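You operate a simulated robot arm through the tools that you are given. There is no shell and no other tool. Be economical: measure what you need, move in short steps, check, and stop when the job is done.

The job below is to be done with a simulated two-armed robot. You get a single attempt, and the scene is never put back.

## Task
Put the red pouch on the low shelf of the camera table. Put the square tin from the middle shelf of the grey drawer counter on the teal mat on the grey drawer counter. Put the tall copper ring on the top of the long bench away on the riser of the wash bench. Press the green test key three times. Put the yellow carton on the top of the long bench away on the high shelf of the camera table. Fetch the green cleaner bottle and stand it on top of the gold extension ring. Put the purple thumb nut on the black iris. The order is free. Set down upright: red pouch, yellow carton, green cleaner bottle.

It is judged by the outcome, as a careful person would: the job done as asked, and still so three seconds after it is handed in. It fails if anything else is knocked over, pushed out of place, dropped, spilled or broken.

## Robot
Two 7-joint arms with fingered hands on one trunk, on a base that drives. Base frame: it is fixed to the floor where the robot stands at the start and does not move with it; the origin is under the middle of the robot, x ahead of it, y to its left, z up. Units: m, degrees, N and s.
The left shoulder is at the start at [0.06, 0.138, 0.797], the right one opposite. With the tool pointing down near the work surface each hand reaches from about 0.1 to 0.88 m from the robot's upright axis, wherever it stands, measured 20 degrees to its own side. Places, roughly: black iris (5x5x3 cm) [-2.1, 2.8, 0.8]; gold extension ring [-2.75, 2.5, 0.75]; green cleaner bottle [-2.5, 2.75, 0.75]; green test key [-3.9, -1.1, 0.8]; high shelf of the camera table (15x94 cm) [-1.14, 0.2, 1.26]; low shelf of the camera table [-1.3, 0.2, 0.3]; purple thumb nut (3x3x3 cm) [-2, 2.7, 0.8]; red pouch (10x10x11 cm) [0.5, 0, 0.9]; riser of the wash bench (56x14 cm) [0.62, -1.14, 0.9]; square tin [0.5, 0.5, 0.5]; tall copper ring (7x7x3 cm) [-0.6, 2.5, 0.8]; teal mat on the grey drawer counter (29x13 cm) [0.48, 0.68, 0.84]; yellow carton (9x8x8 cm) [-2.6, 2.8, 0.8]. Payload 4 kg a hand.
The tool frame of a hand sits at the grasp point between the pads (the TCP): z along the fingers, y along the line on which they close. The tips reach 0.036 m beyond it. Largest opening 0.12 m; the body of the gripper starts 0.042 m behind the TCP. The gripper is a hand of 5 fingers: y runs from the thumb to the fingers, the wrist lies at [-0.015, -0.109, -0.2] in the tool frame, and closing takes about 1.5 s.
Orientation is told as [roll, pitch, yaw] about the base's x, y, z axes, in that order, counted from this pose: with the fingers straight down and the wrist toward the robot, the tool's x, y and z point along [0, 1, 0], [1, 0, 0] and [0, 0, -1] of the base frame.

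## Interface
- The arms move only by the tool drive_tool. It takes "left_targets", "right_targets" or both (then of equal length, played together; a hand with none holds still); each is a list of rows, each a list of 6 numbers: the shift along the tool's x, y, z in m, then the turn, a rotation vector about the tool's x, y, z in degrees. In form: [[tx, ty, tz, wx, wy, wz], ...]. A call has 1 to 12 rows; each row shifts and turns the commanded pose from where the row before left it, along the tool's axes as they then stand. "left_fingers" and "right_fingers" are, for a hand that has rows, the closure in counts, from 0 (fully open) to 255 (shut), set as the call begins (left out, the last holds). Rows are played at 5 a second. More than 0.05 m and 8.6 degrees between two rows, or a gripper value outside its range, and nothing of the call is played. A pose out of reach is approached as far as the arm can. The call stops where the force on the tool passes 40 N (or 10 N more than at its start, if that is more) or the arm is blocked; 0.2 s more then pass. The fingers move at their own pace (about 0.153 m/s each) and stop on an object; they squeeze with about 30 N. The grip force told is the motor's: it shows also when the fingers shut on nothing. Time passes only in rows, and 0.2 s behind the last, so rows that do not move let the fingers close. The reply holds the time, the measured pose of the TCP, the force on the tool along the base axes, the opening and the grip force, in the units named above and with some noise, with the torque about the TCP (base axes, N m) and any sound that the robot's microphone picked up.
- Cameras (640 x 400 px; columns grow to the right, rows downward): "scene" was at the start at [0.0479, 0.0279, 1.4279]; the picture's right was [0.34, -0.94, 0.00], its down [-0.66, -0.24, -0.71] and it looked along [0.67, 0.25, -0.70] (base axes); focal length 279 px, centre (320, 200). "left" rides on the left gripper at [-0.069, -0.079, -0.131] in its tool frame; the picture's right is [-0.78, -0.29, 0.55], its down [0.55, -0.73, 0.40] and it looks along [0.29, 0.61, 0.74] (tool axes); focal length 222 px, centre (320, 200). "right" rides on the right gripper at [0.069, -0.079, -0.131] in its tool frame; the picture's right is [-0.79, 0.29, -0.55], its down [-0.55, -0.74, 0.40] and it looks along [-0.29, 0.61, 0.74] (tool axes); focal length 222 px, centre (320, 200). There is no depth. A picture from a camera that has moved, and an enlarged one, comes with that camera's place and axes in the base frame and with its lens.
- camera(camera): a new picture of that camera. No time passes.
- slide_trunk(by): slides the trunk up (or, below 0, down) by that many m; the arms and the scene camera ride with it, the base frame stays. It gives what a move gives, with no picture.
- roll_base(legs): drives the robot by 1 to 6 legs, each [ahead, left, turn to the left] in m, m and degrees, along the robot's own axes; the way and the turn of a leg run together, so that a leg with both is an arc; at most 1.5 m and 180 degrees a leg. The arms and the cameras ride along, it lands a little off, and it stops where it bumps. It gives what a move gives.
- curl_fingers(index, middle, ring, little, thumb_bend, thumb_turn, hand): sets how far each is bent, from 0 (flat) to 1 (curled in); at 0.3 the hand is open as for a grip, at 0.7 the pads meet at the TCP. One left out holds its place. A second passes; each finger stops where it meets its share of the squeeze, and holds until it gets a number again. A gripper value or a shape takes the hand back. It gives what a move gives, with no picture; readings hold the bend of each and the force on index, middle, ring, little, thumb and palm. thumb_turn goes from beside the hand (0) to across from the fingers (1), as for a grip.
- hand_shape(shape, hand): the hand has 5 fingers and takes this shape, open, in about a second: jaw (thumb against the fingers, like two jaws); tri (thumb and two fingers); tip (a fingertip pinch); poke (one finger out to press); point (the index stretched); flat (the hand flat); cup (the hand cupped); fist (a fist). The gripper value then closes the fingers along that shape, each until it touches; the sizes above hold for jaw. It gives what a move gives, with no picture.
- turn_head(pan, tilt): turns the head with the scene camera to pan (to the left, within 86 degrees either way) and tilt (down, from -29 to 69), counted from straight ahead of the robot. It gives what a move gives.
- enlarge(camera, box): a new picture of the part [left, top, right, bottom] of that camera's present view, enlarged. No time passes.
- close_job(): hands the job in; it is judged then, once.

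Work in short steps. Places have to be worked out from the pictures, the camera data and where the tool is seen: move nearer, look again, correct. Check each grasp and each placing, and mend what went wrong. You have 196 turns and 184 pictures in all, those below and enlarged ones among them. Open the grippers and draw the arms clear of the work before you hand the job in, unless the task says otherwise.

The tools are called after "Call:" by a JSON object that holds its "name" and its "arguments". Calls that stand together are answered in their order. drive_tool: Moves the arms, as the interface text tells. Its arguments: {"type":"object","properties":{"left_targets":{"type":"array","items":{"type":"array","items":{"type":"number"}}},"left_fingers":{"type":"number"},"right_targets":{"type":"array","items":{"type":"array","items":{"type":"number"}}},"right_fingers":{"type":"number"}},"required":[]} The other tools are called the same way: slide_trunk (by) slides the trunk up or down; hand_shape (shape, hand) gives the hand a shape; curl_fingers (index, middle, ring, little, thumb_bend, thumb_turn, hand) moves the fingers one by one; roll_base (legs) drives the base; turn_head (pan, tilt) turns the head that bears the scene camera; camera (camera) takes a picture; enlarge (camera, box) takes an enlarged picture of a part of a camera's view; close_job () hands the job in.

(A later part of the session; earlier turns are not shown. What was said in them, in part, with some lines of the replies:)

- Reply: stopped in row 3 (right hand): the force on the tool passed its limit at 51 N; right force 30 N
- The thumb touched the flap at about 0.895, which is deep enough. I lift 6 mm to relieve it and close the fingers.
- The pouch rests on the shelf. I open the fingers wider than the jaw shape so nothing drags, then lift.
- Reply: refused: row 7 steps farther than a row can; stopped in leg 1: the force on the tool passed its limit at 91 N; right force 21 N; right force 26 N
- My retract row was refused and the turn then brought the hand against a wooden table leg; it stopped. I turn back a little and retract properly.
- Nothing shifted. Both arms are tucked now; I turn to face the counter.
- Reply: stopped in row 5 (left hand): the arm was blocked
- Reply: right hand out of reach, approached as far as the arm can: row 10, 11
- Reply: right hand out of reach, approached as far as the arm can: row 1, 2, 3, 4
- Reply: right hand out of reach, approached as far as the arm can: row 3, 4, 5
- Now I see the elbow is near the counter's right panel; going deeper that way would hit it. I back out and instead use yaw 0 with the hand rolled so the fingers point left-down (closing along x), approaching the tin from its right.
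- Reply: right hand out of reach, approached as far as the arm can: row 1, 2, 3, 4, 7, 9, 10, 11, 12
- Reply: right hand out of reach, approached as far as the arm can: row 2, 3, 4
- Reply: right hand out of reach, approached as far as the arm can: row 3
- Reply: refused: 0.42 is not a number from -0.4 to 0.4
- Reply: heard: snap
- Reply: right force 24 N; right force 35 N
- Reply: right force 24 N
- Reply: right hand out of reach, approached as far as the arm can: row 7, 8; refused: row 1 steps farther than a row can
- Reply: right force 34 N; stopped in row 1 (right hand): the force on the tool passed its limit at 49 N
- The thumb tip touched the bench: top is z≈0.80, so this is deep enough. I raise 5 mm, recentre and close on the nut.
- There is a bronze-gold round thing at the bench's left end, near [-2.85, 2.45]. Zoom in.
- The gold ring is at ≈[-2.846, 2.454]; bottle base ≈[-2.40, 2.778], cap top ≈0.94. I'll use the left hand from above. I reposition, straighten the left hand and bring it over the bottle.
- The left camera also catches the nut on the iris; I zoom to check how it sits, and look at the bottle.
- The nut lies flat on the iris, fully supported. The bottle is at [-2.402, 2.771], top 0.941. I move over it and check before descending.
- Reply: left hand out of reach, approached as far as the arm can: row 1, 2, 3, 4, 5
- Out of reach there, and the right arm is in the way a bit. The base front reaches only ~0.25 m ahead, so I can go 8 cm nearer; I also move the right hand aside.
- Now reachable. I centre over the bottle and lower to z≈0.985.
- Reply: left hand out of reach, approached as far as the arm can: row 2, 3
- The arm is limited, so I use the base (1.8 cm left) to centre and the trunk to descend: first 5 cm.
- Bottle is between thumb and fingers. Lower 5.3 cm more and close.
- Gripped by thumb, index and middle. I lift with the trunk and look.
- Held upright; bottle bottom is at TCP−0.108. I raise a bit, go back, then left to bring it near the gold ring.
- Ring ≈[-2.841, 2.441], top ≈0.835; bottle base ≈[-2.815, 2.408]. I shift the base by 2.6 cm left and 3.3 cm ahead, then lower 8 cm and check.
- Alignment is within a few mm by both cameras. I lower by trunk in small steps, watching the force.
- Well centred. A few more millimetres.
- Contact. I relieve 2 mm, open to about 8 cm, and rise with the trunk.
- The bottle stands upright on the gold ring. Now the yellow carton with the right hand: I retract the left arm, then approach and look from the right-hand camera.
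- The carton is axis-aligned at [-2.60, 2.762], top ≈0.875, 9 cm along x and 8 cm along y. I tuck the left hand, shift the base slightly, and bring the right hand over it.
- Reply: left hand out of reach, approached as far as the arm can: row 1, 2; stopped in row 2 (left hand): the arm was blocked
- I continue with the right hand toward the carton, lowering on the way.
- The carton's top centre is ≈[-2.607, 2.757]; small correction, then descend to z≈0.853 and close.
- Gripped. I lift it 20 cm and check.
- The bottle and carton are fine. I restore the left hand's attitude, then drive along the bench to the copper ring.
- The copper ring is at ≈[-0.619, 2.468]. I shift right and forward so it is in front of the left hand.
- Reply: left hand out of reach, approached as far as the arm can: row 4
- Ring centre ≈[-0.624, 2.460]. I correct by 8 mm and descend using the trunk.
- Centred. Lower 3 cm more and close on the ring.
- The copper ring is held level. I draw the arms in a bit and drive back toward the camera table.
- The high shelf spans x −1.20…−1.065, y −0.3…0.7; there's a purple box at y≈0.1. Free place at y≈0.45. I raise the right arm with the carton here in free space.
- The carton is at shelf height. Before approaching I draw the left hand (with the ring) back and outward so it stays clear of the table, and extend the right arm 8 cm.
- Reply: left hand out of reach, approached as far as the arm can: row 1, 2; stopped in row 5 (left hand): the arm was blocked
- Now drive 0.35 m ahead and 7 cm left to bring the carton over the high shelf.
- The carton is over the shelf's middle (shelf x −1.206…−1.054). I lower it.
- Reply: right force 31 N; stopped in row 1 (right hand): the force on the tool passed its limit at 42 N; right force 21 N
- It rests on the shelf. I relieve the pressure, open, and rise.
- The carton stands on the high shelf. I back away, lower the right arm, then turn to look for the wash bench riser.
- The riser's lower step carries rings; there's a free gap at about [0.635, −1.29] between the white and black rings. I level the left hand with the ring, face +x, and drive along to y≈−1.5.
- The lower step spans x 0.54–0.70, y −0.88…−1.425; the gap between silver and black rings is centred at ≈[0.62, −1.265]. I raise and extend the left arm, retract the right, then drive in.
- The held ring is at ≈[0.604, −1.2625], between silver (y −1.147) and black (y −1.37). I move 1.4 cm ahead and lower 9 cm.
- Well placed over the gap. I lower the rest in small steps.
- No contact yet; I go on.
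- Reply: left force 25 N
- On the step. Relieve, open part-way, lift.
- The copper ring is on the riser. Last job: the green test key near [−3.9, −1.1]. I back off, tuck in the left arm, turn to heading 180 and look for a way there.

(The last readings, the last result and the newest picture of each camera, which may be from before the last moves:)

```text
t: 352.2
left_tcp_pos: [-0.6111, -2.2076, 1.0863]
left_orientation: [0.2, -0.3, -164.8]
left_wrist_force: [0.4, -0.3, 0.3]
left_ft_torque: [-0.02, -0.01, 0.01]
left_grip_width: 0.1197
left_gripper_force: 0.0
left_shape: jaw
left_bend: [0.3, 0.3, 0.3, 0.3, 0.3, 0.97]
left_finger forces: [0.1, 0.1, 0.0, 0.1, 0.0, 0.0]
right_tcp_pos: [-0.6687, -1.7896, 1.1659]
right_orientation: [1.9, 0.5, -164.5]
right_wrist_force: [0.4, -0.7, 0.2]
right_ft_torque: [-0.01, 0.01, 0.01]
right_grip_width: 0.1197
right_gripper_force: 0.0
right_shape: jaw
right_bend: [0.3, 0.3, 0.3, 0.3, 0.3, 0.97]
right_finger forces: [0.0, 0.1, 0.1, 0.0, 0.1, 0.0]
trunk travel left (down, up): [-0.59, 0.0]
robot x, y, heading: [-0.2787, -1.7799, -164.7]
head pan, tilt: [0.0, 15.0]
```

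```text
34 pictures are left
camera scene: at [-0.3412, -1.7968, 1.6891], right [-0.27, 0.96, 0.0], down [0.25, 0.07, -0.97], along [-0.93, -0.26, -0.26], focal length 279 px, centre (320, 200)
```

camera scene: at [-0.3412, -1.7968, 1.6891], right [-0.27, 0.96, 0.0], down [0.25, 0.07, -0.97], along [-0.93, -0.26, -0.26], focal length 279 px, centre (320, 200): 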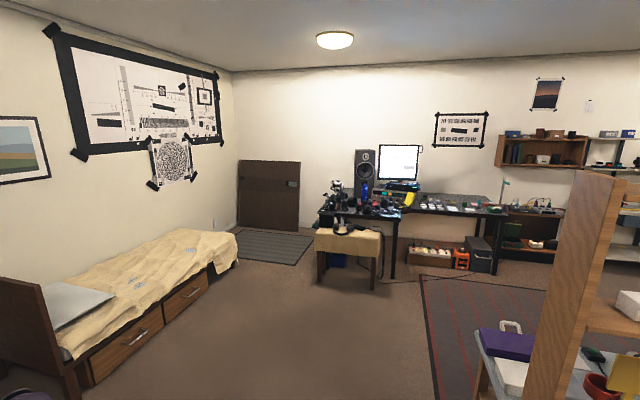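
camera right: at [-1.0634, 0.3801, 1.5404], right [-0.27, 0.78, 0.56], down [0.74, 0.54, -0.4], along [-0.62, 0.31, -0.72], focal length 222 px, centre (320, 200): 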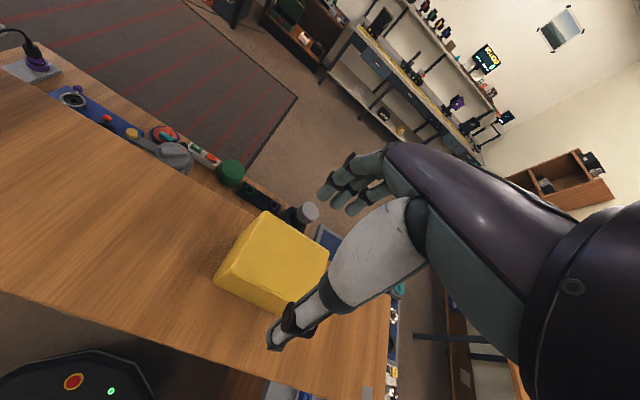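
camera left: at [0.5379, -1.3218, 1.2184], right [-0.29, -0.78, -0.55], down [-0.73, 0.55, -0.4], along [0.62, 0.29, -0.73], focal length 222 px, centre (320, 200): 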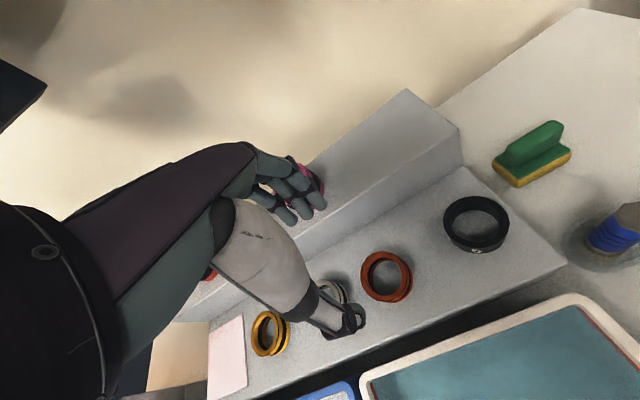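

The floor to the west is open; the dark desk is at the far wall, front edge x≈−3.45. I drive there.

Call:
{"name": "roll_base", "arguments": {"legs": [[0, 0, -15.3], [0, 0.15, 0], [1.5, 0, 0], [0.8, 0, 0], [0, -0.83, 0]]}}

Call:
{"name": "turn_head", "arguments": {"pan": 0, "tilt": 28}}

Call:
{"name": "camera", "arguments": {"camera": "scene"}}

```text
t: 369.4
left_tcp_pos: [-3.0147, -1.4157, 1.0865]
left_orientation: [0.1, -0.3, 179.2]
left_wrist_force: [1.8, 0.3, 0.2]
left_ft_torque: [0.0, 0.02, -0.02]
left_grip_width: 0.1198
left_gripper_force: 0.0
left_shape: jaw
left_bend: [0.3, 0.3, 0.3, 0.3, 0.3, 0.97]
left_finger forces: [0.0, 0.1, 0.0, 0.0, 0.1, 0.0]
right_tcp_pos: [-2.956, -0.9969, 1.1665]
right_orientation: [1.9, 0.5, 179.6]
right_wrist_force: [-0.2, 0.4, -0.2]
right_ft_torque: [-0.03, -0.02, -0.01]
right_grip_width: 0.1198
right_gripper_force: 0.1
right_shape: jaw
right_bend: [0.3, 0.3, 0.3, 0.3, 0.3, 0.97]
right_finger forces: [0.0, 0.0, 0.0, 0.0, 0.0, 0.0]
trunk travel left (down, up): [-0.59, 0.0]
robot x, y, heading: [-2.579, -1.0935, 179.5]
head pan, tilt: [0.0, 15.0]
```

```text
t: 370.2
left_tcp_pos: [-3.0147, -1.4155, 1.0863]
left_orientation: [0.2, -0.3, 179.3]
left_wrist_force: [1.1, 0.1, 0.5]
left_ft_torque: [0.0, 0.01, -0.03]
left_grip_width: 0.1196
left_gripper_force: 0.0
left_shape: jaw
left_bend: [0.3, 0.3, 0.3, 0.3, 0.3, 0.97]
left_finger forces: [0.1, 0.1, 0.0, 0.0, 0.0, 0.0]
right_tcp_pos: [-2.9561, -0.9979, 1.1669]
right_orientation: [1.9, 0.5, 179.6]
right_wrist_force: [-0.4, 0.2, 0.2]
right_ft_torque: [0.05, 0.0, -0.03]
right_grip_width: 0.1198
right_gripper_force: 0.1
right_shape: jaw
right_bend: [0.3, 0.3, 0.3, 0.3, 0.3, 0.97]
right_finger forces: [0.0, 0.0, 0.1, 0.0, 0.1, 0.0]
trunk travel left (down, up): [-0.59, 0.0]
robot x, y, heading: [-2.5771, -1.0965, 179.6]
head pan, tilt: [0.0, 28.0]
```

```text
33 pictures are left
camera scene: at [-2.6398, -1.0944, 1.6682], right [0.01, 1.0, 0.0], down [0.47, -0.01, -0.88], along [-0.88, 0.01, -0.47], focal length 279 px, centre (320, 200)
```

scene: 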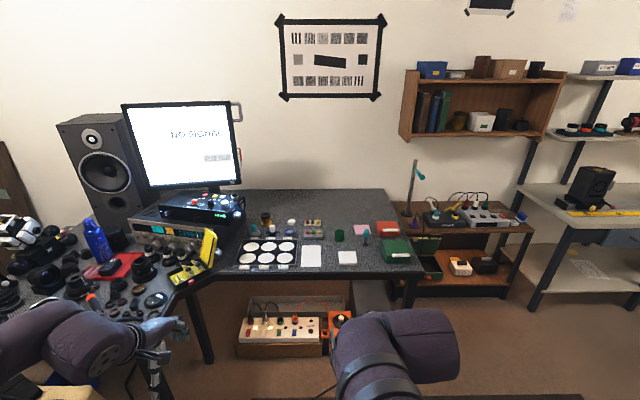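

Call:
{"name": "enlarge", "arguments": {"camera": "scene", "box": [230, 200, 430, 290]}}

```text
3.20 times, centred on (330, 245) of scene
camera zoom: at [-2.6398, -1.0944, 1.6682], right [0.01, 1.0, 0.0], down [0.47, -0.01, -0.88], along [-0.88, 0.01, -0.47], focal length 891 px, centre (288, 56)
```

zoom: 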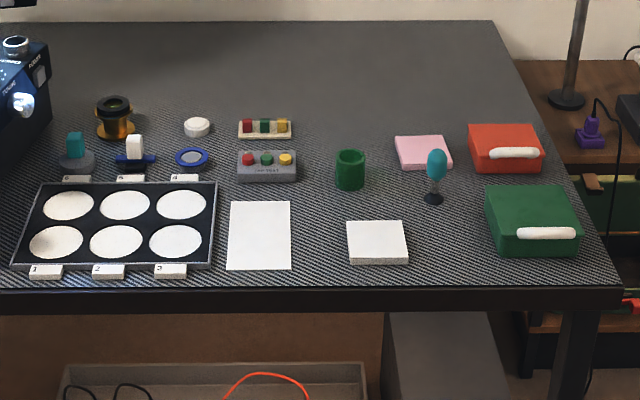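

Call:
{"name": "enlarge", "arguments": {"camera": "scene", "box": [295, 212, 345, 245]}}

```text
12.12 times, centred on (320, 228) of scene
camera zoom: at [-2.6398, -1.0944, 1.6682], right [0.01, 1.0, 0.0], down [0.47, -0.01, -0.88], along [-0.88, 0.01, -0.47], focal length 3376 px, centre (320, -146)
```

zoom: 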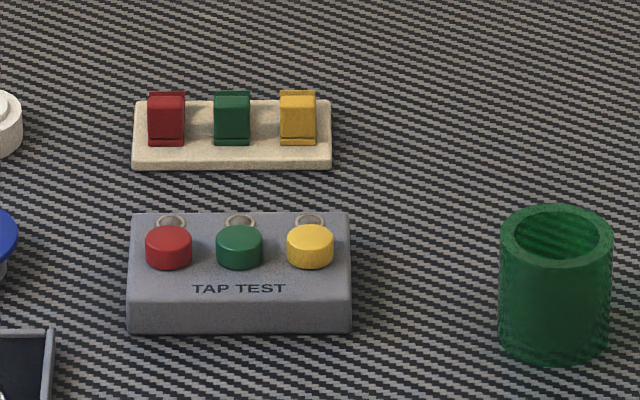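

The gray "TAP TEST" box has the green key in the middle, ≈[−3.918, −1.117]. I drive closer and set the right hand to the poke shape.

Call:
{"name": "roll_base", "arguments": {"legs": [[0, 0.12, 0], [0.57, 0, 0]]}}

Call:
{"name": "hand_shape", "arguments": {"hand": "right", "shape": "poke"}}

Call:
{"name": "drive_tool", "arguments": {"right_targets": [[0, 0.045, 0, -0.5, -1.9, 0], [0, 0.045, 0, 0, 0, 0], [0, 0.045, 0, 0, 0, 0], [0, 0.045, 0.02, 0, 0, 0], [0, 0.045, 0.02, 0, 0, 0], [0, 0.045, 0.02, 0, 0, 0], [0, 0.045, 0.02, 0, 0, 0]]}}

Call:
{"name": "camera", "arguments": {"camera": "right"}}

Call:
{"name": "camera", "arguments": {"camera": "scene"}}

```text
t: 374.3
left_tcp_pos: [-3.5802, -1.5361, 1.0852]
left_orientation: [0.2, -0.3, 179.7]
left_wrist_force: [-0.6, -0.6, 0.1]
left_ft_torque: [-0.02, 0.02, 0.02]
left_grip_width: 0.1196
left_gripper_force: 0.2
left_shape: jaw
left_bend: [0.3, 0.3, 0.3, 0.3, 0.3, 0.97]
left_finger forces: [0.1, 0.0, 0.0, 0.0, 0.0, 0.1]
right_tcp_pos: [-3.5267, -1.117, 1.1661]
right_orientation: [1.9, 0.5, -179.9]
right_wrist_force: [-0.3, -0.1, -0.7]
right_ft_torque: [-0.01, -0.01, -0.03]
right_grip_width: 0.1196
right_gripper_force: 0.1
right_shape: jaw
right_bend: [0.3, 0.3, 0.3, 0.3, 0.3, 0.97]
right_finger forces: [0.1, 0.1, 0.1, 0.0, 0.0, 0.0]
trunk travel left (down, up): [-0.59, 0.0]
robot x, y, heading: [-3.1463, -1.2124, 179.9]
head pan, tilt: [0.0, 28.0]
```

```text
t: 375.2
left_tcp_pos: [-3.5802, -1.5349, 1.0854]
left_orientation: [0.2, -0.2, 179.8]
left_wrist_force: [0.6, 0.3, 0.6]
left_ft_torque: [-0.01, 0.0, 0.02]
left_grip_width: 0.1199
left_gripper_force: 0.0
left_shape: jaw
left_bend: [0.3, 0.3, 0.3, 0.3, 0.3, 0.97]
left_finger forces: [0.0, 0.0, 0.0, 0.1, 0.1, 0.1]
right_tcp_pos: [-3.5246, -1.1173, 1.1652]
right_orientation: [1.9, 0.5, -179.9]
right_wrist_force: [0.4, 0.0, -0.2]
right_ft_torque: [0.01, -0.02, -0.01]
right_grip_width: 0.0001
right_gripper_force: 0.1
right_shape: poke
right_bend: [0.7, 0.7, 0.99, 0.99, 1.0, 1.0]
right_finger forces: [0.1, 0.0, 0.0, 0.0, 0.0, 0.0]
trunk travel left (down, up): [-0.59, 0.0]
robot x, y, heading: [-3.1454, -1.2095, 179.9]
head pan, tilt: [0.0, 28.0]
```

```text
t: 375.7
left_tcp_pos: [-3.5809, -1.5369, 1.0864]
left_orientation: [0.1, -0.3, 179.9]
left_wrist_force: [-0.6, 0.7, 0.0]
left_ft_torque: [0.01, 0.01, -0.05]
left_grip_width: 0.1198
left_gripper_force: 0.0
left_shape: jaw
left_bend: [0.3, 0.3, 0.3, 0.3, 0.3, 0.97]
left_finger forces: [0.1, 0.0, 0.0, 0.1, 0.0, 0.0]
right_tcp_pos: [-3.5527, -1.1992, 1.1939]
right_orientation: [-0.2, -4.3, -166.8]
right_wrist_force: [-0.1, 0.4, -0.2]
right_ft_torque: [-0.03, -0.01, -0.01]
right_grip_width: 0.0004
right_gripper_force: 0.0
right_shape: poke
right_bend: [0.7, 0.7, 0.99, 0.99, 1.0, 1.0]
right_finger forces: [0.0, 0.1, 0.1, 0.0, 0.1, 0.0]
trunk travel left (down, up): [-0.59, 0.0]
robot x, y, heading: [-3.1513, -1.213, 179.8]
head pan, tilt: [0.0, 28.0]
stopped in row 2 (right hand): the arm was blocked; the commanded pose is now the measured one
```

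```text
30 pictures are left
camera right: at [-3.4518, -1.2482, 1.3185], right [-0.42, 0.71, 0.57], down [0.56, 0.7, -0.45], along [-0.71, 0.13, -0.69], focal length 222 px, centre (320, 200)
```

right: 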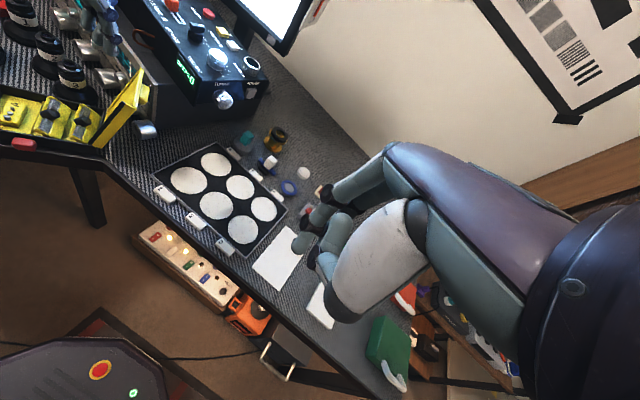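

```text
29 pictures are left
camera scene: at [-3.2083, -1.2108, 1.6682], right [0.0, 1.0, 0.0], down [0.47, 0.0, -0.88], along [-0.88, 0.0, -0.47], focal length 279 px, centre (320, 200)
```

scene: 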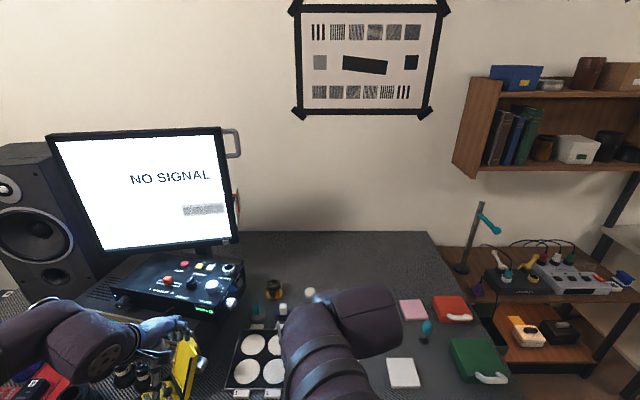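

The arm's joints hit a limit near the body and it stopped askew. I correct the attitude while extending away from the body.

Call:
{"name": "drive_tool", "arguments": {"right_targets": [[0, 0.04, 0, 2.15, 0.1, 6.6], [-0.02, 0.04, 0, 2.15, 0.1, 6.6], [-0.02, 0.04, 0, 0, 0, 0], [-0.02, 0.04, 0, 0, 0, 0], [0, 0.04, 0.01, 0, 0, 0]]}}

```text
t: 376.2
left_tcp_pos: [-3.5795, -1.5361, 1.0864]
left_orientation: [0.2, -0.4, 179.8]
left_wrist_force: [-0.3, -0.3, 1.3]
left_ft_torque: [-0.04, 0.01, 0.0]
left_grip_width: 0.1195
left_gripper_force: 0.0
left_shape: jaw
left_bend: [0.3, 0.3, 0.3, 0.3, 0.3, 0.97]
left_finger forces: [0.0, 0.1, 0.1, 0.1, 0.0, 0.1]
right_tcp_pos: [-3.5494, -1.2833, 1.2266]
right_orientation: [4.5, -4.1, -162.7]
right_wrist_force: [0.3, 0.3, 0.8]
right_ft_torque: [-0.03, 0.02, 0.04]
right_grip_width: 0.0001
right_gripper_force: 0.0
right_shape: poke
right_bend: [0.7, 0.7, 0.99, 0.99, 1.0, 1.0]
right_finger forces: [0.1, 0.0, 0.0, 0.1, 0.1, 0.0]
trunk travel left (down, up): [-0.59, 0.0]
robot x, y, heading: [-3.1481, -1.2134, 179.8]
head pan, tilt: [0.0, 28.0]
stopped in row 2 (right hand): the arm was blocked; the commanded pose is now the measured one
```

Call:
{"name": "drive_tool", "arguments": {"right_targets": [[-0.04, 0, 0.02, 0, 0, 0], [-0.04, 0, 0.02, 0, 0, 0], [-0.04, 0, 0.02, 0, 0, 0], [-0.04, 0, 0.02, 0, 0, 0], [-0.04, 0, 0.02, 0, 0, 0]]}}

Call:
{"name": "camera", "arguments": {"camera": "scene"}}

```text
t: 377.4
left_tcp_pos: [-3.5804, -1.5367, 1.0876]
left_orientation: [0.2, -0.2, 179.8]
left_wrist_force: [-0.2, -0.3, 0.7]
left_ft_torque: [0.02, -0.01, 0.0]
left_grip_width: 0.1199
left_gripper_force: 0.1
left_shape: jaw
left_bend: [0.3, 0.3, 0.3, 0.3, 0.3, 0.97]
left_finger forces: [0.1, 0.1, 0.0, 0.1, 0.1, 0.0]
right_tcp_pos: [-3.616, -1.1023, 1.1114]
right_orientation: [4.4, -4.0, -162.7]
right_wrist_force: [-1.5, 0.3, 0.2]
right_ft_torque: [-0.03, -0.02, 0.01]
right_grip_width: 0.0
right_gripper_force: 0.1
right_shape: poke
right_bend: [0.7, 0.7, 0.99, 0.99, 1.0, 1.0]
right_finger forces: [0.1, 0.1, 0.0, 0.0, 0.0, 0.0]
trunk travel left (down, up): [-0.59, 0.0]
robot x, y, heading: [-3.1477, -1.2105, 179.7]
head pan, tilt: [0.0, 28.0]
```

```text
28 pictures are left
camera scene: at [-3.2097, -1.2095, 1.6681], right [0.0, 1.0, 0.0], down [0.47, 0.0, -0.88], along [-0.88, 0.0, -0.47], focal length 279 px, centre (320, 200)
```

scene: 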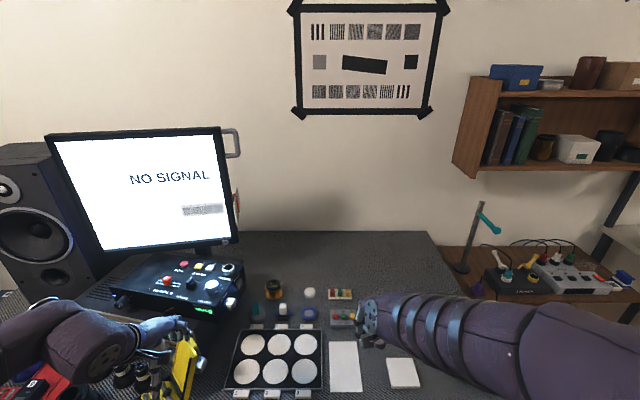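

Good, the arm is free again. I correct the attitude and extend toward the key.

Call:
{"name": "drive_tool", "arguments": {"right_targets": [[0, 0.03, 0, 1.33, -1.47, 5.83], [0, 0.03, 0, 1.33, -1.47, 5.83], [0, 0.035, 0, 1.33, -1.47, 5.83], [0, 0.035, 0.01, 0, 0, 0], [0, 0.035, 0.02, 0, 0, 0], [0, 0.035, 0.02, 0, 0, 0]]}}

Call:
{"name": "camera", "arguments": {"camera": "right"}}

```text
t: 378.8
left_tcp_pos: [-3.5813, -1.5359, 1.0862]
left_orientation: [0.1, -0.2, 179.8]
left_wrist_force: [0.4, 0.5, 0.9]
left_ft_torque: [-0.03, 0.0, 0.01]
left_grip_width: 0.1198
left_gripper_force: 0.0
left_shape: jaw
left_bend: [0.3, 0.3, 0.3, 0.3, 0.3, 0.97]
left_finger forces: [0.0, 0.0, 0.0, 0.1, 0.0, 0.0]
right_tcp_pos: [-3.8119, -1.1217, 1.0618]
right_orientation: [0.5, 0.8, 179.9]
right_wrist_force: [0.1, -0.6, -0.6]
right_ft_torque: [0.02, 0.02, -0.02]
right_grip_width: 0.0
right_gripper_force: 0.0
right_shape: poke
right_bend: [0.7, 0.7, 0.99, 0.99, 1.0, 1.0]
right_finger forces: [0.0, 0.0, 0.0, 0.0, 0.0, 0.0]
trunk travel left (down, up): [-0.59, 0.0]
robot x, y, heading: [-3.1504, -1.2073, 179.8]
head pan, tilt: [0.0, 28.0]
```

```text
27 pictures are left
camera right: at [-3.7359, -1.1903, 1.1957], right [-0.3, 0.79, 0.54], down [0.74, 0.55, -0.39], along [-0.6, 0.28, -0.75], focal length 222 px, centre (320, 200)
```

right: 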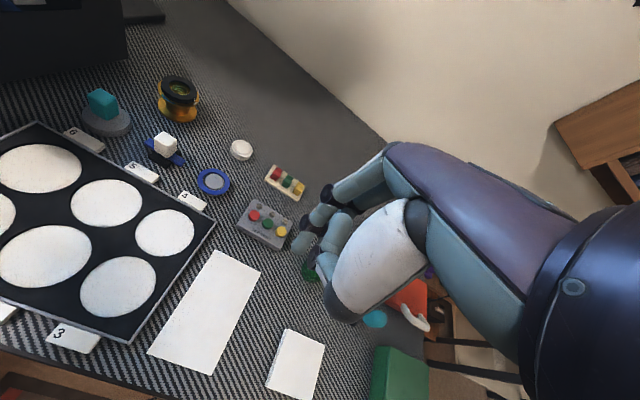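

Key top by triangulation ≈[−3.94, −1.12, 0.774]; index tip is near TCP + (−0.011, −0.006). I curl the middle finger away so only the index is out, then move above the key.

Call:
{"name": "curl_fingers", "arguments": {"hand": "right", "middle": 1.0}}

Call:
{"name": "drive_tool", "arguments": {"right_targets": [[-0.002, 0.03, 0.035, 0, 0, 0], [-0.002, 0.03, 0.035, 0, 0, 0], [-0.002, 0.03, 0.035, 0, 0, 0], [-0.002, 0.028, 0.035, 0, 0, 0], [0, 0, 0.03, 0, 0, 0], [0, 0, 0, 0, 0, 0]]}}

Call:
{"name": "camera", "arguments": {"camera": "right"}}

```text
t: 379.8
left_tcp_pos: [-3.5799, -1.5369, 1.0871]
left_orientation: [0.2, -0.3, 179.8]
left_wrist_force: [-0.4, 0.8, 0.1]
left_ft_torque: [0.01, 0.0, -0.03]
left_grip_width: 0.1195
left_gripper_force: 0.0
left_shape: jaw
left_bend: [0.3, 0.3, 0.3, 0.3, 0.3, 0.97]
left_finger forces: [0.0, 0.1, 0.1, 0.0, 0.0, 0.0]
right_tcp_pos: [-3.8107, -1.1216, 1.0629]
right_orientation: [0.3, 0.7, 180.0]
right_wrist_force: [-0.3, 0.1, 0.0]
right_ft_torque: [0.0, 0.04, 0.03]
right_grip_width: 0.0365
right_gripper_force: 0.0
right_shape: fingers
right_bend: [0.7, 1.0, 0.99, 0.99, 1.0, 1.0]
right_finger forces: [0.0, 0.1, 0.0, 0.0, 0.0, 0.0]
trunk travel left (down, up): [-0.59, 0.0]
robot x, y, heading: [-3.1503, -1.2107, 179.8]
head pan, tilt: [0.0, 28.0]
```

```text
t: 381.2
left_tcp_pos: [-3.5796, -1.5357, 1.0872]
left_orientation: [0.1, -0.4, 179.8]
left_wrist_force: [0.1, -0.3, 0.9]
left_ft_torque: [-0.01, -0.02, 0.01]
left_grip_width: 0.1198
left_gripper_force: 0.0
left_shape: jaw
left_bend: [0.3, 0.3, 0.3, 0.3, 0.3, 0.97]
left_finger forces: [0.0, 0.0, 0.1, 0.1, 0.0, 0.1]
right_tcp_pos: [-3.9269, -1.1161, 0.8914]
right_orientation: [0.3, 0.7, 180.0]
right_wrist_force: [0.3, 0.0, 0.6]
right_ft_torque: [-0.04, -0.01, 0.0]
right_grip_width: 0.0369
right_gripper_force: 0.0
right_shape: fingers
right_bend: [0.7, 1.0, 0.99, 0.99, 1.0, 1.0]
right_finger forces: [0.0, 0.0, 0.1, 0.0, 0.1, 0.2]
trunk travel left (down, up): [-0.59, 0.0]
robot x, y, heading: [-3.1499, -1.2092, 180.0]
head pan, tilt: [0.0, 28.0]
```

```text
26 pictures are left
camera right: at [-3.8504, -1.1842, 1.024], right [-0.3, 0.79, 0.54], down [0.74, 0.55, -0.39], along [-0.6, 0.28, -0.75], focal length 222 px, centre (320, 200)
```

right: 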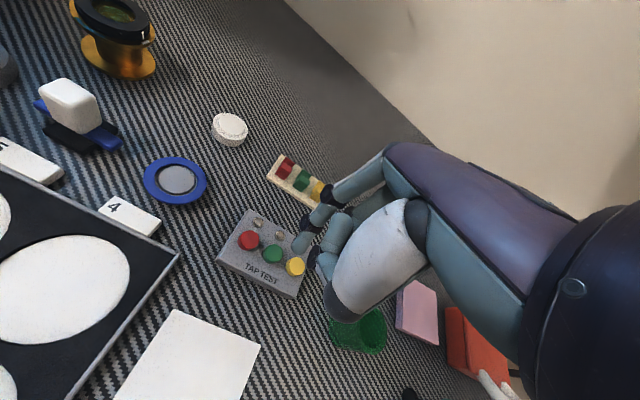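

Call:
{"name": "enlarge", "arguments": {"camera": "right", "box": [220, 190, 340, 300]}}

Call:
{"name": "enlarge", "arguments": {"camera": "scene", "box": [270, 270, 420, 380]}}

```text
3.64 times, centred on (280, 245) of right
camera zoom: at [-3.8504, -1.1842, 1.024], right [-0.3, 0.79, 0.54], down [0.74, 0.55, -0.39], along [-0.6, 0.28, -0.75], focal length 808 px, centre (466, 36)
```

zoom: 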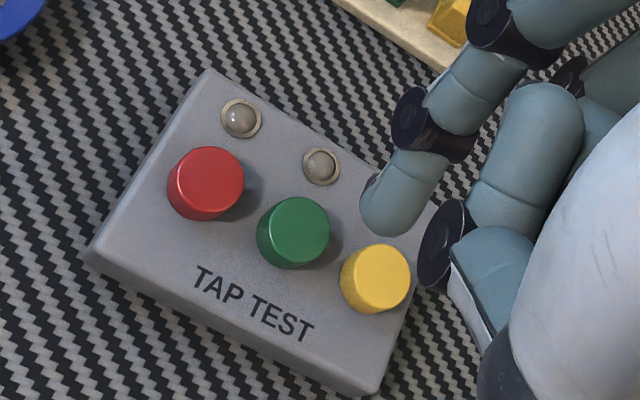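

```text
3.64 times, centred on (345, 325) of scene
camera zoom: at [-3.2087, -1.2108, 1.6682], right [0.0, 1.0, 0.0], down [0.47, 0.0, -0.88], along [-0.88, 0.0, -0.47], focal length 1013 px, centre (229, -254)
```

zoom: 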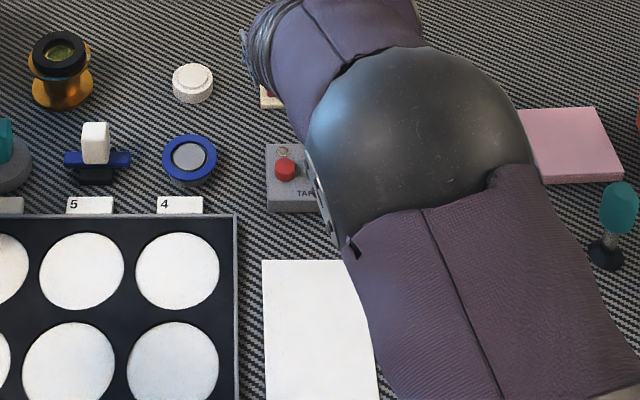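

I move a bit ahead and lower so that the tip is expected ~3 cm above the key, then look again to refine.

Call:
{"name": "drive_tool", "arguments": {"right_targets": [[0.003, 0.013, 0.02, 0, 0, 0], [0, 0, 0.022, 0, 0, 0], [0, 0, 0, 0, 0, 0]]}}

Call:
{"name": "enlarge", "arguments": {"camera": "right", "box": [220, 190, 340, 300]}}

```text
t: 382.0
left_tcp_pos: [-3.5803, -1.5358, 1.0869]
left_orientation: [0.1, -0.3, 179.8]
left_wrist_force: [0.6, 0.0, -0.4]
left_ft_torque: [-0.01, 0.01, -0.04]
left_grip_width: 0.1195
left_gripper_force: 0.1
left_shape: jaw
left_bend: [0.3, 0.3, 0.3, 0.3, 0.3, 0.97]
left_finger forces: [0.1, 0.1, 0.0, 0.0, 0.1, 0.0]
right_tcp_pos: [-3.9389, -1.1183, 0.8491]
right_orientation: [0.5, 0.7, 180.0]
right_wrist_force: [0.5, 0.3, 0.5]
right_ft_torque: [0.03, -0.01, -0.01]
right_grip_width: 0.0369
right_gripper_force: 0.1
right_shape: fingers
right_bend: [0.7, 1.0, 0.99, 0.99, 1.0, 1.0]
right_finger forces: [0.1, 0.1, 0.0, 0.0, 0.0, 0.0]
trunk travel left (down, up): [-0.59, 0.0]
robot x, y, heading: [-3.1478, -1.2107, 180.0]
head pan, tilt: [0.0, 28.0]
```

```text
3.64 times, centred on (280, 245) of right
camera zoom: at [-3.8629, -1.1877, 0.983], right [-0.3, 0.79, 0.54], down [0.74, 0.55, -0.39], along [-0.6, 0.28, -0.75], focal length 808 px, centre (466, 36)
```

zoom: 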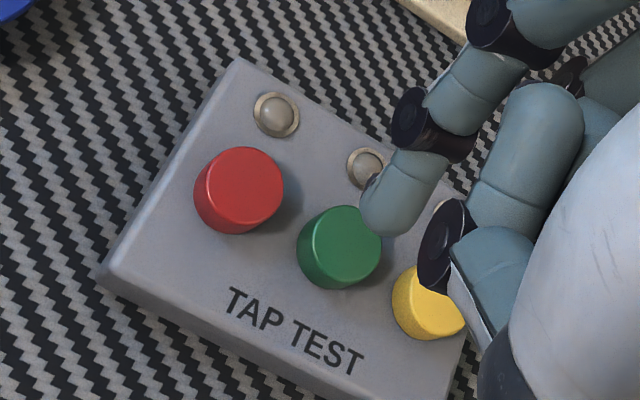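

Prediction: at contact the tip will meet the key's centre. I descend slowly, watching force and sound.

Call:
{"name": "drive_tool", "arguments": {"right_targets": [[0, 0.002, 0.012, 0, 0, 0], [0, 0, 0.01, 0, 0, 0]]}}

Call:
{"name": "enlarge", "arguments": {"camera": "right", "box": [220, 190, 340, 300]}}

```text
t: 382.6
left_tcp_pos: [-3.5809, -1.5369, 1.0862]
left_orientation: [0.1, -0.2, 179.8]
left_wrist_force: [-0.6, 0.1, 0.4]
left_ft_torque: [-0.01, 0.0, -0.03]
left_grip_width: 0.1195
left_gripper_force: 0.1
left_shape: jaw
left_bend: [0.3, 0.3, 0.3, 0.3, 0.3, 0.97]
left_finger forces: [0.0, 0.1, 0.0, 0.1, 0.0, 0.0]
right_tcp_pos: [-3.941, -1.118, 0.8281]
right_orientation: [0.3, 0.7, -179.9]
right_wrist_force: [0.4, -0.5, 0.1]
right_ft_torque: [-0.02, -0.02, -0.01]
right_grip_width: 0.0368
right_gripper_force: 0.1
right_shape: fingers
right_bend: [0.7, 1.0, 0.99, 0.99, 1.0, 1.0]
right_finger forces: [0.0, 0.0, 0.0, 0.0, 0.0, 0.0]
trunk travel left (down, up): [-0.59, 0.0]
robot x, y, heading: [-3.1466, -1.2138, 179.9]
head pan, tilt: [0.0, 28.0]
```

```text
3.64 times, centred on (280, 245) of right
camera zoom: at [-3.8644, -1.1879, 0.961], right [-0.3, 0.79, 0.54], down [0.74, 0.55, -0.39], along [-0.6, 0.28, -0.75], focal length 808 px, centre (466, 36)
```

zoom: 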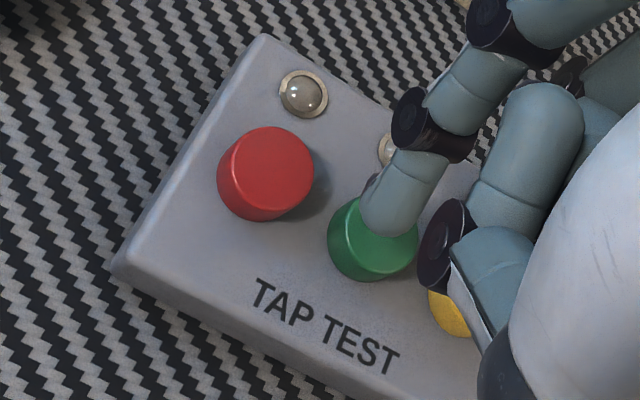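

Call:
{"name": "drive_tool", "arguments": {"right_targets": [[0, 0, 0.004, 0, 0, 0]]}}

Call:
{"name": "drive_tool", "arguments": {"right_targets": [[0, 0, 0.004, 0, 0, 0]]}}

Call:
{"name": "drive_tool", "arguments": {"right_targets": [[0, 0, 0.003, 0, 0, 0]]}}

Call:
{"name": "drive_tool", "arguments": {"right_targets": [[0, 0, 0.003, 0, 0, 0]]}}

```text
t: 383.0
left_tcp_pos: [-3.5804, -1.5367, 1.0857]
left_orientation: [0.1, -0.4, 179.8]
left_wrist_force: [-0.5, 0.4, -0.2]
left_ft_torque: [0.01, 0.01, -0.01]
left_grip_width: 0.1196
left_gripper_force: 0.2
left_shape: jaw
left_bend: [0.3, 0.3, 0.3, 0.3, 0.3, 0.97]
left_finger forces: [0.1, 0.0, 0.1, 0.1, 0.0, 0.1]
right_tcp_pos: [-3.9421, -1.1184, 0.8242]
right_orientation: [0.4, 0.8, 180.0]
right_wrist_force: [0.8, -0.1, -0.2]
right_ft_torque: [-0.01, 0.0, 0.04]
right_grip_width: 0.0367
right_gripper_force: 0.1
right_shape: fingers
right_bend: [0.7, 1.0, 0.99, 0.99, 1.0, 1.0]
right_finger forces: [0.0, 0.1, 0.0, 0.0, 0.0, 0.0]
trunk travel left (down, up): [-0.59, 0.0]
robot x, y, heading: [-3.1468, -1.2137, 179.9]
head pan, tilt: [0.0, 28.0]
```

```text
t: 383.4
left_tcp_pos: [-3.5809, -1.5365, 1.0857]
left_orientation: [0.2, -0.2, 179.8]
left_wrist_force: [0.0, 0.5, -0.3]
left_ft_torque: [0.02, 0.02, 0.02]
left_grip_width: 0.1197
left_gripper_force: 0.1
left_shape: jaw
left_bend: [0.3, 0.3, 0.3, 0.3, 0.3, 0.97]
left_finger forces: [0.0, 0.1, 0.0, 0.1, 0.1, 0.0]
right_tcp_pos: [-3.9413, -1.1176, 0.8207]
right_orientation: [0.4, 0.7, 180.0]
right_wrist_force: [0.0, -0.3, 0.0]
right_ft_torque: [0.0, 0.01, 0.0]
right_grip_width: 0.0363
right_gripper_force: 0.1
right_shape: fingers
right_bend: [0.7, 1.0, 0.99, 0.99, 1.0, 1.0]
right_finger forces: [0.1, 0.0, 0.0, 0.0, 0.0, 0.0]
trunk travel left (down, up): [-0.59, 0.0]
robot x, y, heading: [-3.1489, -1.2118, 180.0]
head pan, tilt: [0.0, 28.0]
```

```text
t: 383.8
left_tcp_pos: [-3.5802, -1.5364, 1.0869]
left_orientation: [0.2, -0.2, 179.8]
left_wrist_force: [0.4, 0.3, -0.2]
left_ft_torque: [-0.02, 0.0, 0.03]
left_grip_width: 0.12
left_gripper_force: 0.0
left_shape: jaw
left_bend: [0.3, 0.3, 0.3, 0.3, 0.3, 0.97]
left_finger forces: [0.1, 0.1, 0.0, 0.0, 0.0, 0.1]
right_tcp_pos: [-3.9423, -1.1189, 0.8179]
right_orientation: [0.4, 0.7, 180.0]
right_wrist_force: [0.6, -0.2, 0.2]
right_ft_torque: [-0.03, 0.0, 0.02]
right_grip_width: 0.0367
right_gripper_force: 0.1
right_shape: fingers
right_bend: [0.7, 1.0, 0.99, 0.99, 1.0, 1.0]
right_finger forces: [0.1, 0.0, 0.0, 0.0, 0.0, 0.0]
trunk travel left (down, up): [-0.59, 0.0]
robot x, y, heading: [-3.1496, -1.2125, 179.9]
head pan, tilt: [0.0, 28.0]
```

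```text
t: 384.2
left_tcp_pos: [-3.5799, -1.5375, 1.0863]
left_orientation: [0.2, -0.3, 179.9]
left_wrist_force: [0.1, 1.0, 0.5]
left_ft_torque: [-0.01, 0.0, 0.0]
left_grip_width: 0.1193
left_gripper_force: 0.0
left_shape: jaw
left_bend: [0.3, 0.3, 0.3, 0.3, 0.3, 0.97]
left_finger forces: [0.0, 0.1, 0.1, 0.0, 0.0, 0.1]
right_tcp_pos: [-3.9422, -1.1183, 0.814]
right_orientation: [0.4, 0.7, 180.0]
right_wrist_force: [0.1, 0.4, 0.7]
right_ft_torque: [0.04, 0.0, 0.03]
right_grip_width: 0.0366
right_gripper_force: 0.1
right_shape: fingers
right_bend: [0.7, 1.0, 0.99, 0.99, 1.0, 1.0]
right_finger forces: [0.0, 0.0, 0.1, 0.0, 0.1, 0.0]
trunk travel left (down, up): [-0.59, 0.0]
robot x, y, heading: [-3.1478, -1.2123, 179.7]
head pan, tilt: [0.0, 28.0]
```

No contact yet at 0.814. I look again to check alignment.

Call:
{"name": "enlarge", "arguments": {"camera": "right", "box": [220, 190, 340, 300]}}

```text
3.64 times, centred on (280, 245) of right
camera zoom: at [-3.865, -1.1878, 0.947], right [-0.3, 0.79, 0.54], down [0.74, 0.55, -0.39], along [-0.6, 0.28, -0.75], focal length 808 px, centre (466, 36)
```

zoom: 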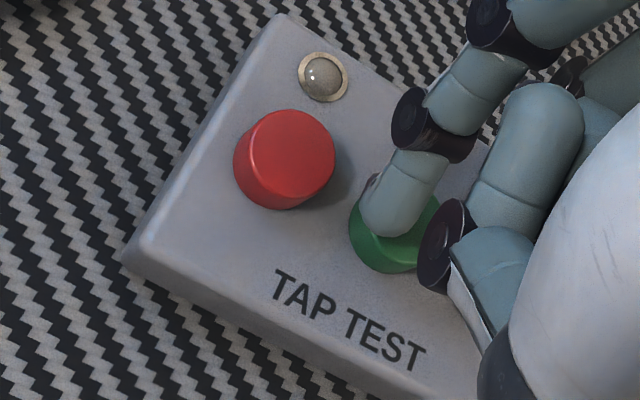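

Aligned over the green key. I continue down.

Call:
{"name": "drive_tool", "arguments": {"right_targets": [[0, 0, 0.003, 0, 0, 0]]}}

Call:
{"name": "drive_tool", "arguments": {"right_targets": [[0, 0, 0.003, 0, 0, 0]]}}

Call:
{"name": "drive_tool", "arguments": {"right_targets": [[0, 0, 0.003, 0, 0, 0]]}}

```text
t: 384.6
left_tcp_pos: [-3.5796, -1.5363, 1.0856]
left_orientation: [0.0, -0.3, 179.8]
left_wrist_force: [0.0, -1.1, -0.1]
left_ft_torque: [-0.01, 0.0, 0.01]
left_grip_width: 0.12
left_gripper_force: 0.1
left_shape: jaw
left_bend: [0.3, 0.3, 0.3, 0.3, 0.3, 0.97]
left_finger forces: [0.1, 0.0, 0.0, 0.0, 0.0, 0.0]
right_tcp_pos: [-3.9416, -1.1181, 0.8106]
right_orientation: [0.5, 0.7, 180.0]
right_wrist_force: [0.0, -0.6, -0.3]
right_ft_torque: [0.01, 0.0, -0.04]
right_grip_width: 0.0369
right_gripper_force: 0.1
right_shape: fingers
right_bend: [0.7, 1.0, 0.99, 0.99, 1.0, 1.0]
right_finger forces: [0.0, 0.1, 0.1, 0.1, 0.0, 0.1]
trunk travel left (down, up): [-0.59, 0.0]
robot x, y, heading: [-3.1464, -1.207, 179.8]
head pan, tilt: [0.0, 28.0]
```

```text
t: 385.0
left_tcp_pos: [-3.5791, -1.5364, 1.0861]
left_orientation: [0.1, -0.2, 179.8]
left_wrist_force: [0.5, -0.2, 0.2]
left_ft_torque: [-0.02, 0.03, 0.0]
left_grip_width: 0.1199
left_gripper_force: 0.0
left_shape: jaw
left_bend: [0.3, 0.3, 0.3, 0.3, 0.3, 0.97]
left_finger forces: [0.0, 0.0, 0.1, 0.1, 0.1, 0.0]
right_tcp_pos: [-3.9418, -1.1195, 0.8076]
right_orientation: [0.4, 0.7, 180.1]
right_wrist_force: [-1.0, 0.3, 1.2]
right_ft_torque: [0.0, 0.04, -0.04]
right_grip_width: 0.0367
right_gripper_force: 0.2
right_shape: fingers
right_bend: [0.7, 1.0, 0.99, 0.99, 1.0, 1.0]
right_finger forces: [1.0, 0.0, 0.0, 0.1, 0.0, 0.0]
trunk travel left (down, up): [-0.59, 0.0]
robot x, y, heading: [-3.1485, -1.2119, 179.8]
head pan, tilt: [0.0, 28.0]
heard: click
```

```text
t: 385.4
left_tcp_pos: [-3.5795, -1.5362, 1.087]
left_orientation: [0.1, -0.2, 179.7]
left_wrist_force: [0.1, -0.9, 0.2]
left_ft_torque: [-0.02, -0.03, 0.0]
left_grip_width: 0.1196
left_gripper_force: 0.1
left_shape: jaw
left_bend: [0.3, 0.3, 0.3, 0.3, 0.3, 0.97]
left_finger forces: [0.0, 0.0, 0.0, 0.0, 0.0, 0.0]
right_tcp_pos: [-3.942, -1.1196, 0.8063]
right_orientation: [0.3, 0.6, -179.9]
right_wrist_force: [-1.3, -0.5, 4.1]
right_ft_torque: [0.0, 0.03, -0.03]
right_grip_width: 0.0366
right_gripper_force: 1.6
right_shape: fingers
right_bend: [0.7, 1.0, 0.99, 0.99, 1.0, 1.0]
right_finger forces: [3.5, 0.0, 0.0, 0.1, 0.0, 0.0]
trunk travel left (down, up): [-0.59, 0.0]
robot x, y, heading: [-3.1488, -1.2071, 179.7]
head pan, tilt: [0.0, 28.0]
```

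Click heard: first press. I release fully (12 mm up).

Call:
{"name": "drive_tool", "arguments": {"right_targets": [[0, 0, -0.006, 0, 0, 0], [0, 0, -0.008, 0, 0, 0], [0, 0, 0, 0, 0, 0]]}}

Call:
{"name": "enlarge", "arguments": {"camera": "right", "box": [220, 190, 340, 300]}}

```text
t: 386.2
left_tcp_pos: [-3.58, -1.5359, 1.0867]
left_orientation: [0.1, -0.3, 179.8]
left_wrist_force: [0.1, -0.8, -0.2]
left_ft_torque: [0.03, 0.02, 0.0]
left_grip_width: 0.1194
left_gripper_force: 0.1
left_shape: jaw
left_bend: [0.3, 0.3, 0.3, 0.3, 0.3, 0.97]
left_finger forces: [0.0, 0.0, 0.0, 0.0, 0.1, 0.1]
right_tcp_pos: [-3.9411, -1.1179, 0.8202]
right_orientation: [0.3, 0.8, -180.0]
right_wrist_force: [-0.4, 0.5, 0.6]
right_ft_torque: [-0.01, -0.05, 0.01]
right_grip_width: 0.0366
right_gripper_force: 0.0
right_shape: fingers
right_bend: [0.7, 1.0, 0.99, 0.99, 1.0, 1.0]
right_finger forces: [0.0, 0.1, 0.1, 0.0, 0.0, 0.0]
trunk travel left (down, up): [-0.59, 0.0]
robot x, y, heading: [-3.1495, -1.2088, 180.0]
head pan, tilt: [0.0, 28.0]
```

```text
3.64 times, centred on (280, 245) of right
camera zoom: at [-3.8651, -1.1881, 0.9522], right [-0.3, 0.79, 0.54], down [0.74, 0.55, -0.39], along [-0.6, 0.28, -0.75], focal length 808 px, centre (466, 36)
```

zoom: 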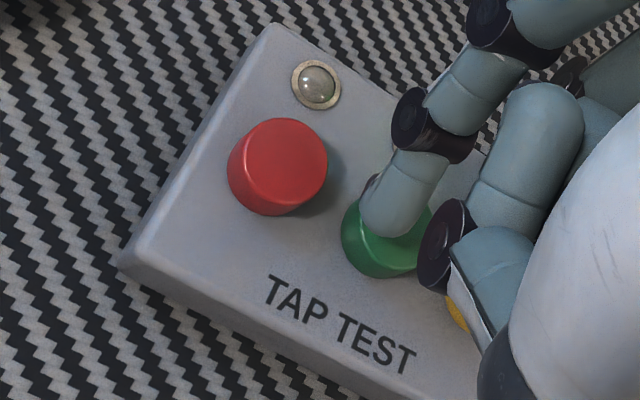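

Released. Second press, then release.

Call:
{"name": "drive_tool", "arguments": {"right_targets": [[0, 0, 0.007, 0, 0, 0], [0, 0, 0.004, 0, 0, 0], [0, 0, 0.003, 0, 0, 0], [0, 0, 0, 0, 0, 0]]}}

Call:
{"name": "drive_tool", "arguments": {"right_targets": [[0, 0, -0.006, 0, 0, 0], [0, 0, -0.008, 0, 0, 0], [0, 0, 0, 0, 0, 0], [0, 0, 0, 0, 0, 0]]}}

```text
t: 387.2
left_tcp_pos: [-3.5801, -1.536, 1.0858]
left_orientation: [0.1, -0.3, 179.8]
left_wrist_force: [0.4, 1.0, -0.6]
left_ft_torque: [0.01, 0.03, -0.01]
left_grip_width: 0.1197
left_gripper_force: 0.0
left_shape: jaw
left_bend: [0.3, 0.3, 0.3, 0.3, 0.3, 0.97]
left_finger forces: [0.1, 0.0, 0.0, 0.1, 0.0, 0.0]
right_tcp_pos: [-3.9416, -1.1188, 0.8063]
right_orientation: [0.4, 0.6, -180.1]
right_wrist_force: [-1.1, 0.6, 3.4]
right_ft_torque: [-0.05, 0.01, 0.01]
right_grip_width: 0.0363
right_gripper_force: 1.6
right_shape: fingers
right_bend: [0.7, 1.0, 0.99, 0.99, 1.0, 1.0]
right_finger forces: [4.0, 0.0, 0.0, 0.0, 0.0, 0.1]
trunk travel left (down, up): [-0.59, 0.0]
robot x, y, heading: [-3.1457, -1.2099, 180.0]
head pan, tilt: [0.0, 28.0]
heard: click
```

```text
t: 388.2
left_tcp_pos: [-3.5795, -1.5371, 1.087]
left_orientation: [0.1, -0.3, 179.8]
left_wrist_force: [0.3, 0.4, -0.2]
left_ft_torque: [0.01, 0.0, -0.01]
left_grip_width: 0.1194
left_gripper_force: 0.1
left_shape: jaw
left_bend: [0.3, 0.3, 0.3, 0.3, 0.3, 0.97]
left_finger forces: [0.0, 0.1, 0.0, 0.0, 0.0, 0.0]
right_tcp_pos: [-3.9403, -1.1179, 0.8191]
right_orientation: [0.5, 0.7, 180.0]
right_wrist_force: [0.2, -0.2, -0.6]
right_ft_torque: [0.02, 0.02, 0.01]
right_grip_width: 0.037
right_gripper_force: 0.0
right_shape: fingers
right_bend: [0.7, 1.0, 0.99, 0.99, 1.0, 1.0]
right_finger forces: [0.1, 0.0, 0.0, 0.0, 0.0, 0.0]
trunk travel left (down, up): [-0.59, 0.0]
robot x, y, heading: [-3.148, -1.2107, 179.7]
head pan, tilt: [0.0, 28.0]
```

Second click. Third press, then rise clear.

Call:
{"name": "drive_tool", "arguments": {"right_targets": [[0, 0, 0.007, 0, 0, 0], [0, 0, 0.004, 0, 0, 0], [0, 0, 0.003, 0, 0, 0], [0, 0, 0, 0, 0, 0]]}}

Call:
{"name": "drive_tool", "arguments": {"right_targets": [[0, 0, -0.01, 0, 0, 0], [0, 0, -0.03, 0, 0, 0], [0, 0, -0.04, 0, 0, 0], [0, 0, -0.04, 0, 0, 0], [0, -0.02, -0.04, 0, 0, 0], [0, -0.04, -0.02, 0, 0, 0], [0, -0.04, 0, 0, 0, 0]]}}

Call:
{"name": "camera", "arguments": {"camera": "right"}}

```text
t: 389.2
left_tcp_pos: [-3.5793, -1.537, 1.0865]
left_orientation: [0.1, -0.2, 179.8]
left_wrist_force: [0.6, 0.0, 0.0]
left_ft_torque: [-0.02, -0.01, -0.02]
left_grip_width: 0.1196
left_gripper_force: 0.1
left_shape: jaw
left_bend: [0.3, 0.3, 0.3, 0.3, 0.3, 0.97]
left_finger forces: [0.0, 0.0, 0.0, 0.1, 0.1, 0.0]
right_tcp_pos: [-3.9415, -1.1178, 0.8051]
right_orientation: [0.3, 0.6, -180.0]
right_wrist_force: [-0.6, 0.4, 4.0]
right_ft_torque: [0.01, 0.03, -0.02]
right_grip_width: 0.0364
right_gripper_force: 2.1
right_shape: fingers
right_bend: [0.7, 1.0, 0.99, 0.99, 1.0, 1.0]
right_finger forces: [4.0, 0.0, 0.0, 0.0, 0.1, 0.0]
trunk travel left (down, up): [-0.59, 0.0]
robot x, y, heading: [-3.1446, -1.2114, 179.8]
head pan, tilt: [0.0, 28.0]
heard: click
```

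```text
t: 390.8
left_tcp_pos: [-3.5794, -1.5367, 1.0864]
left_orientation: [0.1, -0.3, 179.8]
left_wrist_force: [0.1, -0.1, -0.2]
left_ft_torque: [0.02, -0.02, 0.0]
left_grip_width: 0.1195
left_gripper_force: 0.0
left_shape: jaw
left_bend: [0.3, 0.3, 0.3, 0.3, 0.3, 0.97]
left_finger forces: [0.1, 0.0, 0.0, 0.0, 0.0, 0.0]
right_tcp_pos: [-3.8407, -1.1174, 0.9872]
right_orientation: [0.4, 0.7, 180.0]
right_wrist_force: [-0.5, -0.2, 0.8]
right_ft_torque: [0.04, 0.04, -0.01]
right_grip_width: 0.0367
right_gripper_force: 0.0
right_shape: fingers
right_bend: [0.7, 1.0, 0.99, 0.99, 1.0, 1.0]
right_finger forces: [0.0, 0.0, 0.0, 0.0, 0.1, 0.0]
trunk travel left (down, up): [-0.59, 0.0]
robot x, y, heading: [-3.1483, -1.2142, 180.0]
head pan, tilt: [0.0, 28.0]
```

```text
19 pictures are left
camera right: at [-3.7649, -1.1863, 1.1197], right [-0.3, 0.79, 0.54], down [0.74, 0.55, -0.39], along [-0.6, 0.28, -0.75], focal length 222 px, centre (320, 200)
```

right: 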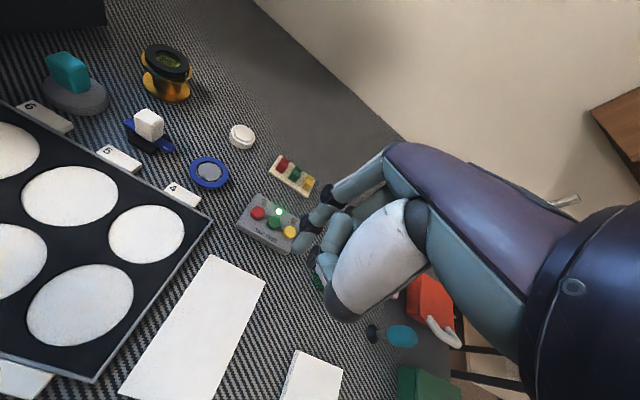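

Three clicks, and the green lamp is lit. I back away, open the right hand, and take a final look.

Call:
{"name": "roll_base", "arguments": {"legs": [[-0.45, 0, 0]]}}

Call:
{"name": "hand_shape", "arguments": {"hand": "right", "shape": "jaw"}}

Call:
{"name": "enlarge", "arguments": {"camera": "scene", "box": [100, 150, 460, 330]}}

```text
t: 393.6
left_tcp_pos: [-3.1271, -1.536, 1.0868]
left_orientation: [0.1, -0.2, 179.6]
left_wrist_force: [-0.1, -0.6, 0.6]
left_ft_torque: [0.02, 0.02, -0.02]
left_grip_width: 0.1197
left_gripper_force: 0.0
left_shape: jaw
left_bend: [0.3, 0.3, 0.3, 0.3, 0.3, 0.97]
left_finger forces: [0.0, 0.0, 0.0, 0.1, 0.1, 0.0]
right_tcp_pos: [-3.3885, -1.1162, 0.9863]
right_orientation: [0.5, 0.7, 179.9]
right_wrist_force: [0.4, -0.9, 0.5]
right_ft_torque: [0.0, 0.03, 0.01]
right_grip_width: 0.0367
right_gripper_force: 0.0
right_shape: fingers
right_bend: [0.7, 1.0, 0.99, 0.99, 1.0, 1.0]
right_finger forces: [0.1, 0.0, 0.0, 0.0, 0.1, 0.1]
trunk travel left (down, up): [-0.59, 0.0]
robot x, y, heading: [-2.6925, -1.2116, 179.7]
head pan, tilt: [0.0, 28.0]
```

```text
t: 394.4
left_tcp_pos: [-3.1275, -1.5364, 1.0866]
left_orientation: [0.1, -0.2, 179.6]
left_wrist_force: [0.4, -0.6, -0.3]
left_ft_torque: [0.0, 0.01, -0.03]
left_grip_width: 0.1196
left_gripper_force: 0.1
left_shape: jaw
left_bend: [0.3, 0.3, 0.3, 0.3, 0.3, 0.97]
left_finger forces: [0.1, 0.0, 0.0, 0.0, 0.0, 0.0]
right_tcp_pos: [-3.3882, -1.1169, 0.9859]
right_orientation: [0.4, 0.7, 179.7]
right_wrist_force: [0.2, -0.3, -0.7]
right_ft_torque: [0.01, 0.03, -0.03]
right_grip_width: 0.1199
right_gripper_force: 0.2
right_shape: jaw
right_bend: [0.3, 0.3, 0.3, 0.3, 0.3, 0.97]
right_finger forces: [0.0, 0.0, 0.1, 0.0, 0.0, 0.1]
trunk travel left (down, up): [-0.59, 0.0]
robot x, y, heading: [-2.6931, -1.2099, 179.7]
head pan, tilt: [0.0, 28.0]
```

```text
1.78 times, centred on (280, 240) of scene
camera zoom: at [-2.7556, -1.212, 1.6682], right [0.0, 1.0, 0.0], down [0.47, 0.0, -0.88], along [-0.88, 0.0, -0.47], focal length 495 px, centre (391, 129)
```

zoom: 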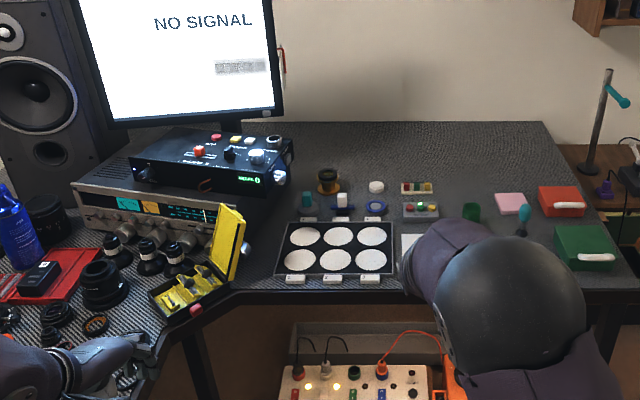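

All is in place on the desk, the grippers are open and the arms are clear. I hand the job in.

Call:
{"name": "close_job", "arguments": {}}

```text
The job is handed in.
```

I completed and handed in all seven tasks. One doubt remains: while I was placing the tin I touched jar C on the teal mat and heard a snap. In later pictures the jar still stood in its place and looked the same, but I did not find what caused the sound.

- **Red pouch:** standing upright on the low shelf of the camera table.
- **Square tin:** on the teal mat, between jars A and C. I set it down briefly on the yellow case to change my grip.
- **Copper ring:** on the lower step of the wash bench riser, between the silver and black rings.
- **Green test key:** pressed three times, with a click each time; the lamp beside the green key was lit afterwards.
- **Yellow carton:** standing upright on the high shelf of the camera table.
- **Green cleaner bottle:** standing upright on the gold extension ring.
- **Purple thumb nut:** lying flat on the black iris, about 7 mm off its centre but fully supported.

Early on, while the robot was turning, the right hand also bumped a leg of the white wooden table. The robot stopped, and nothing I could see there had moved.
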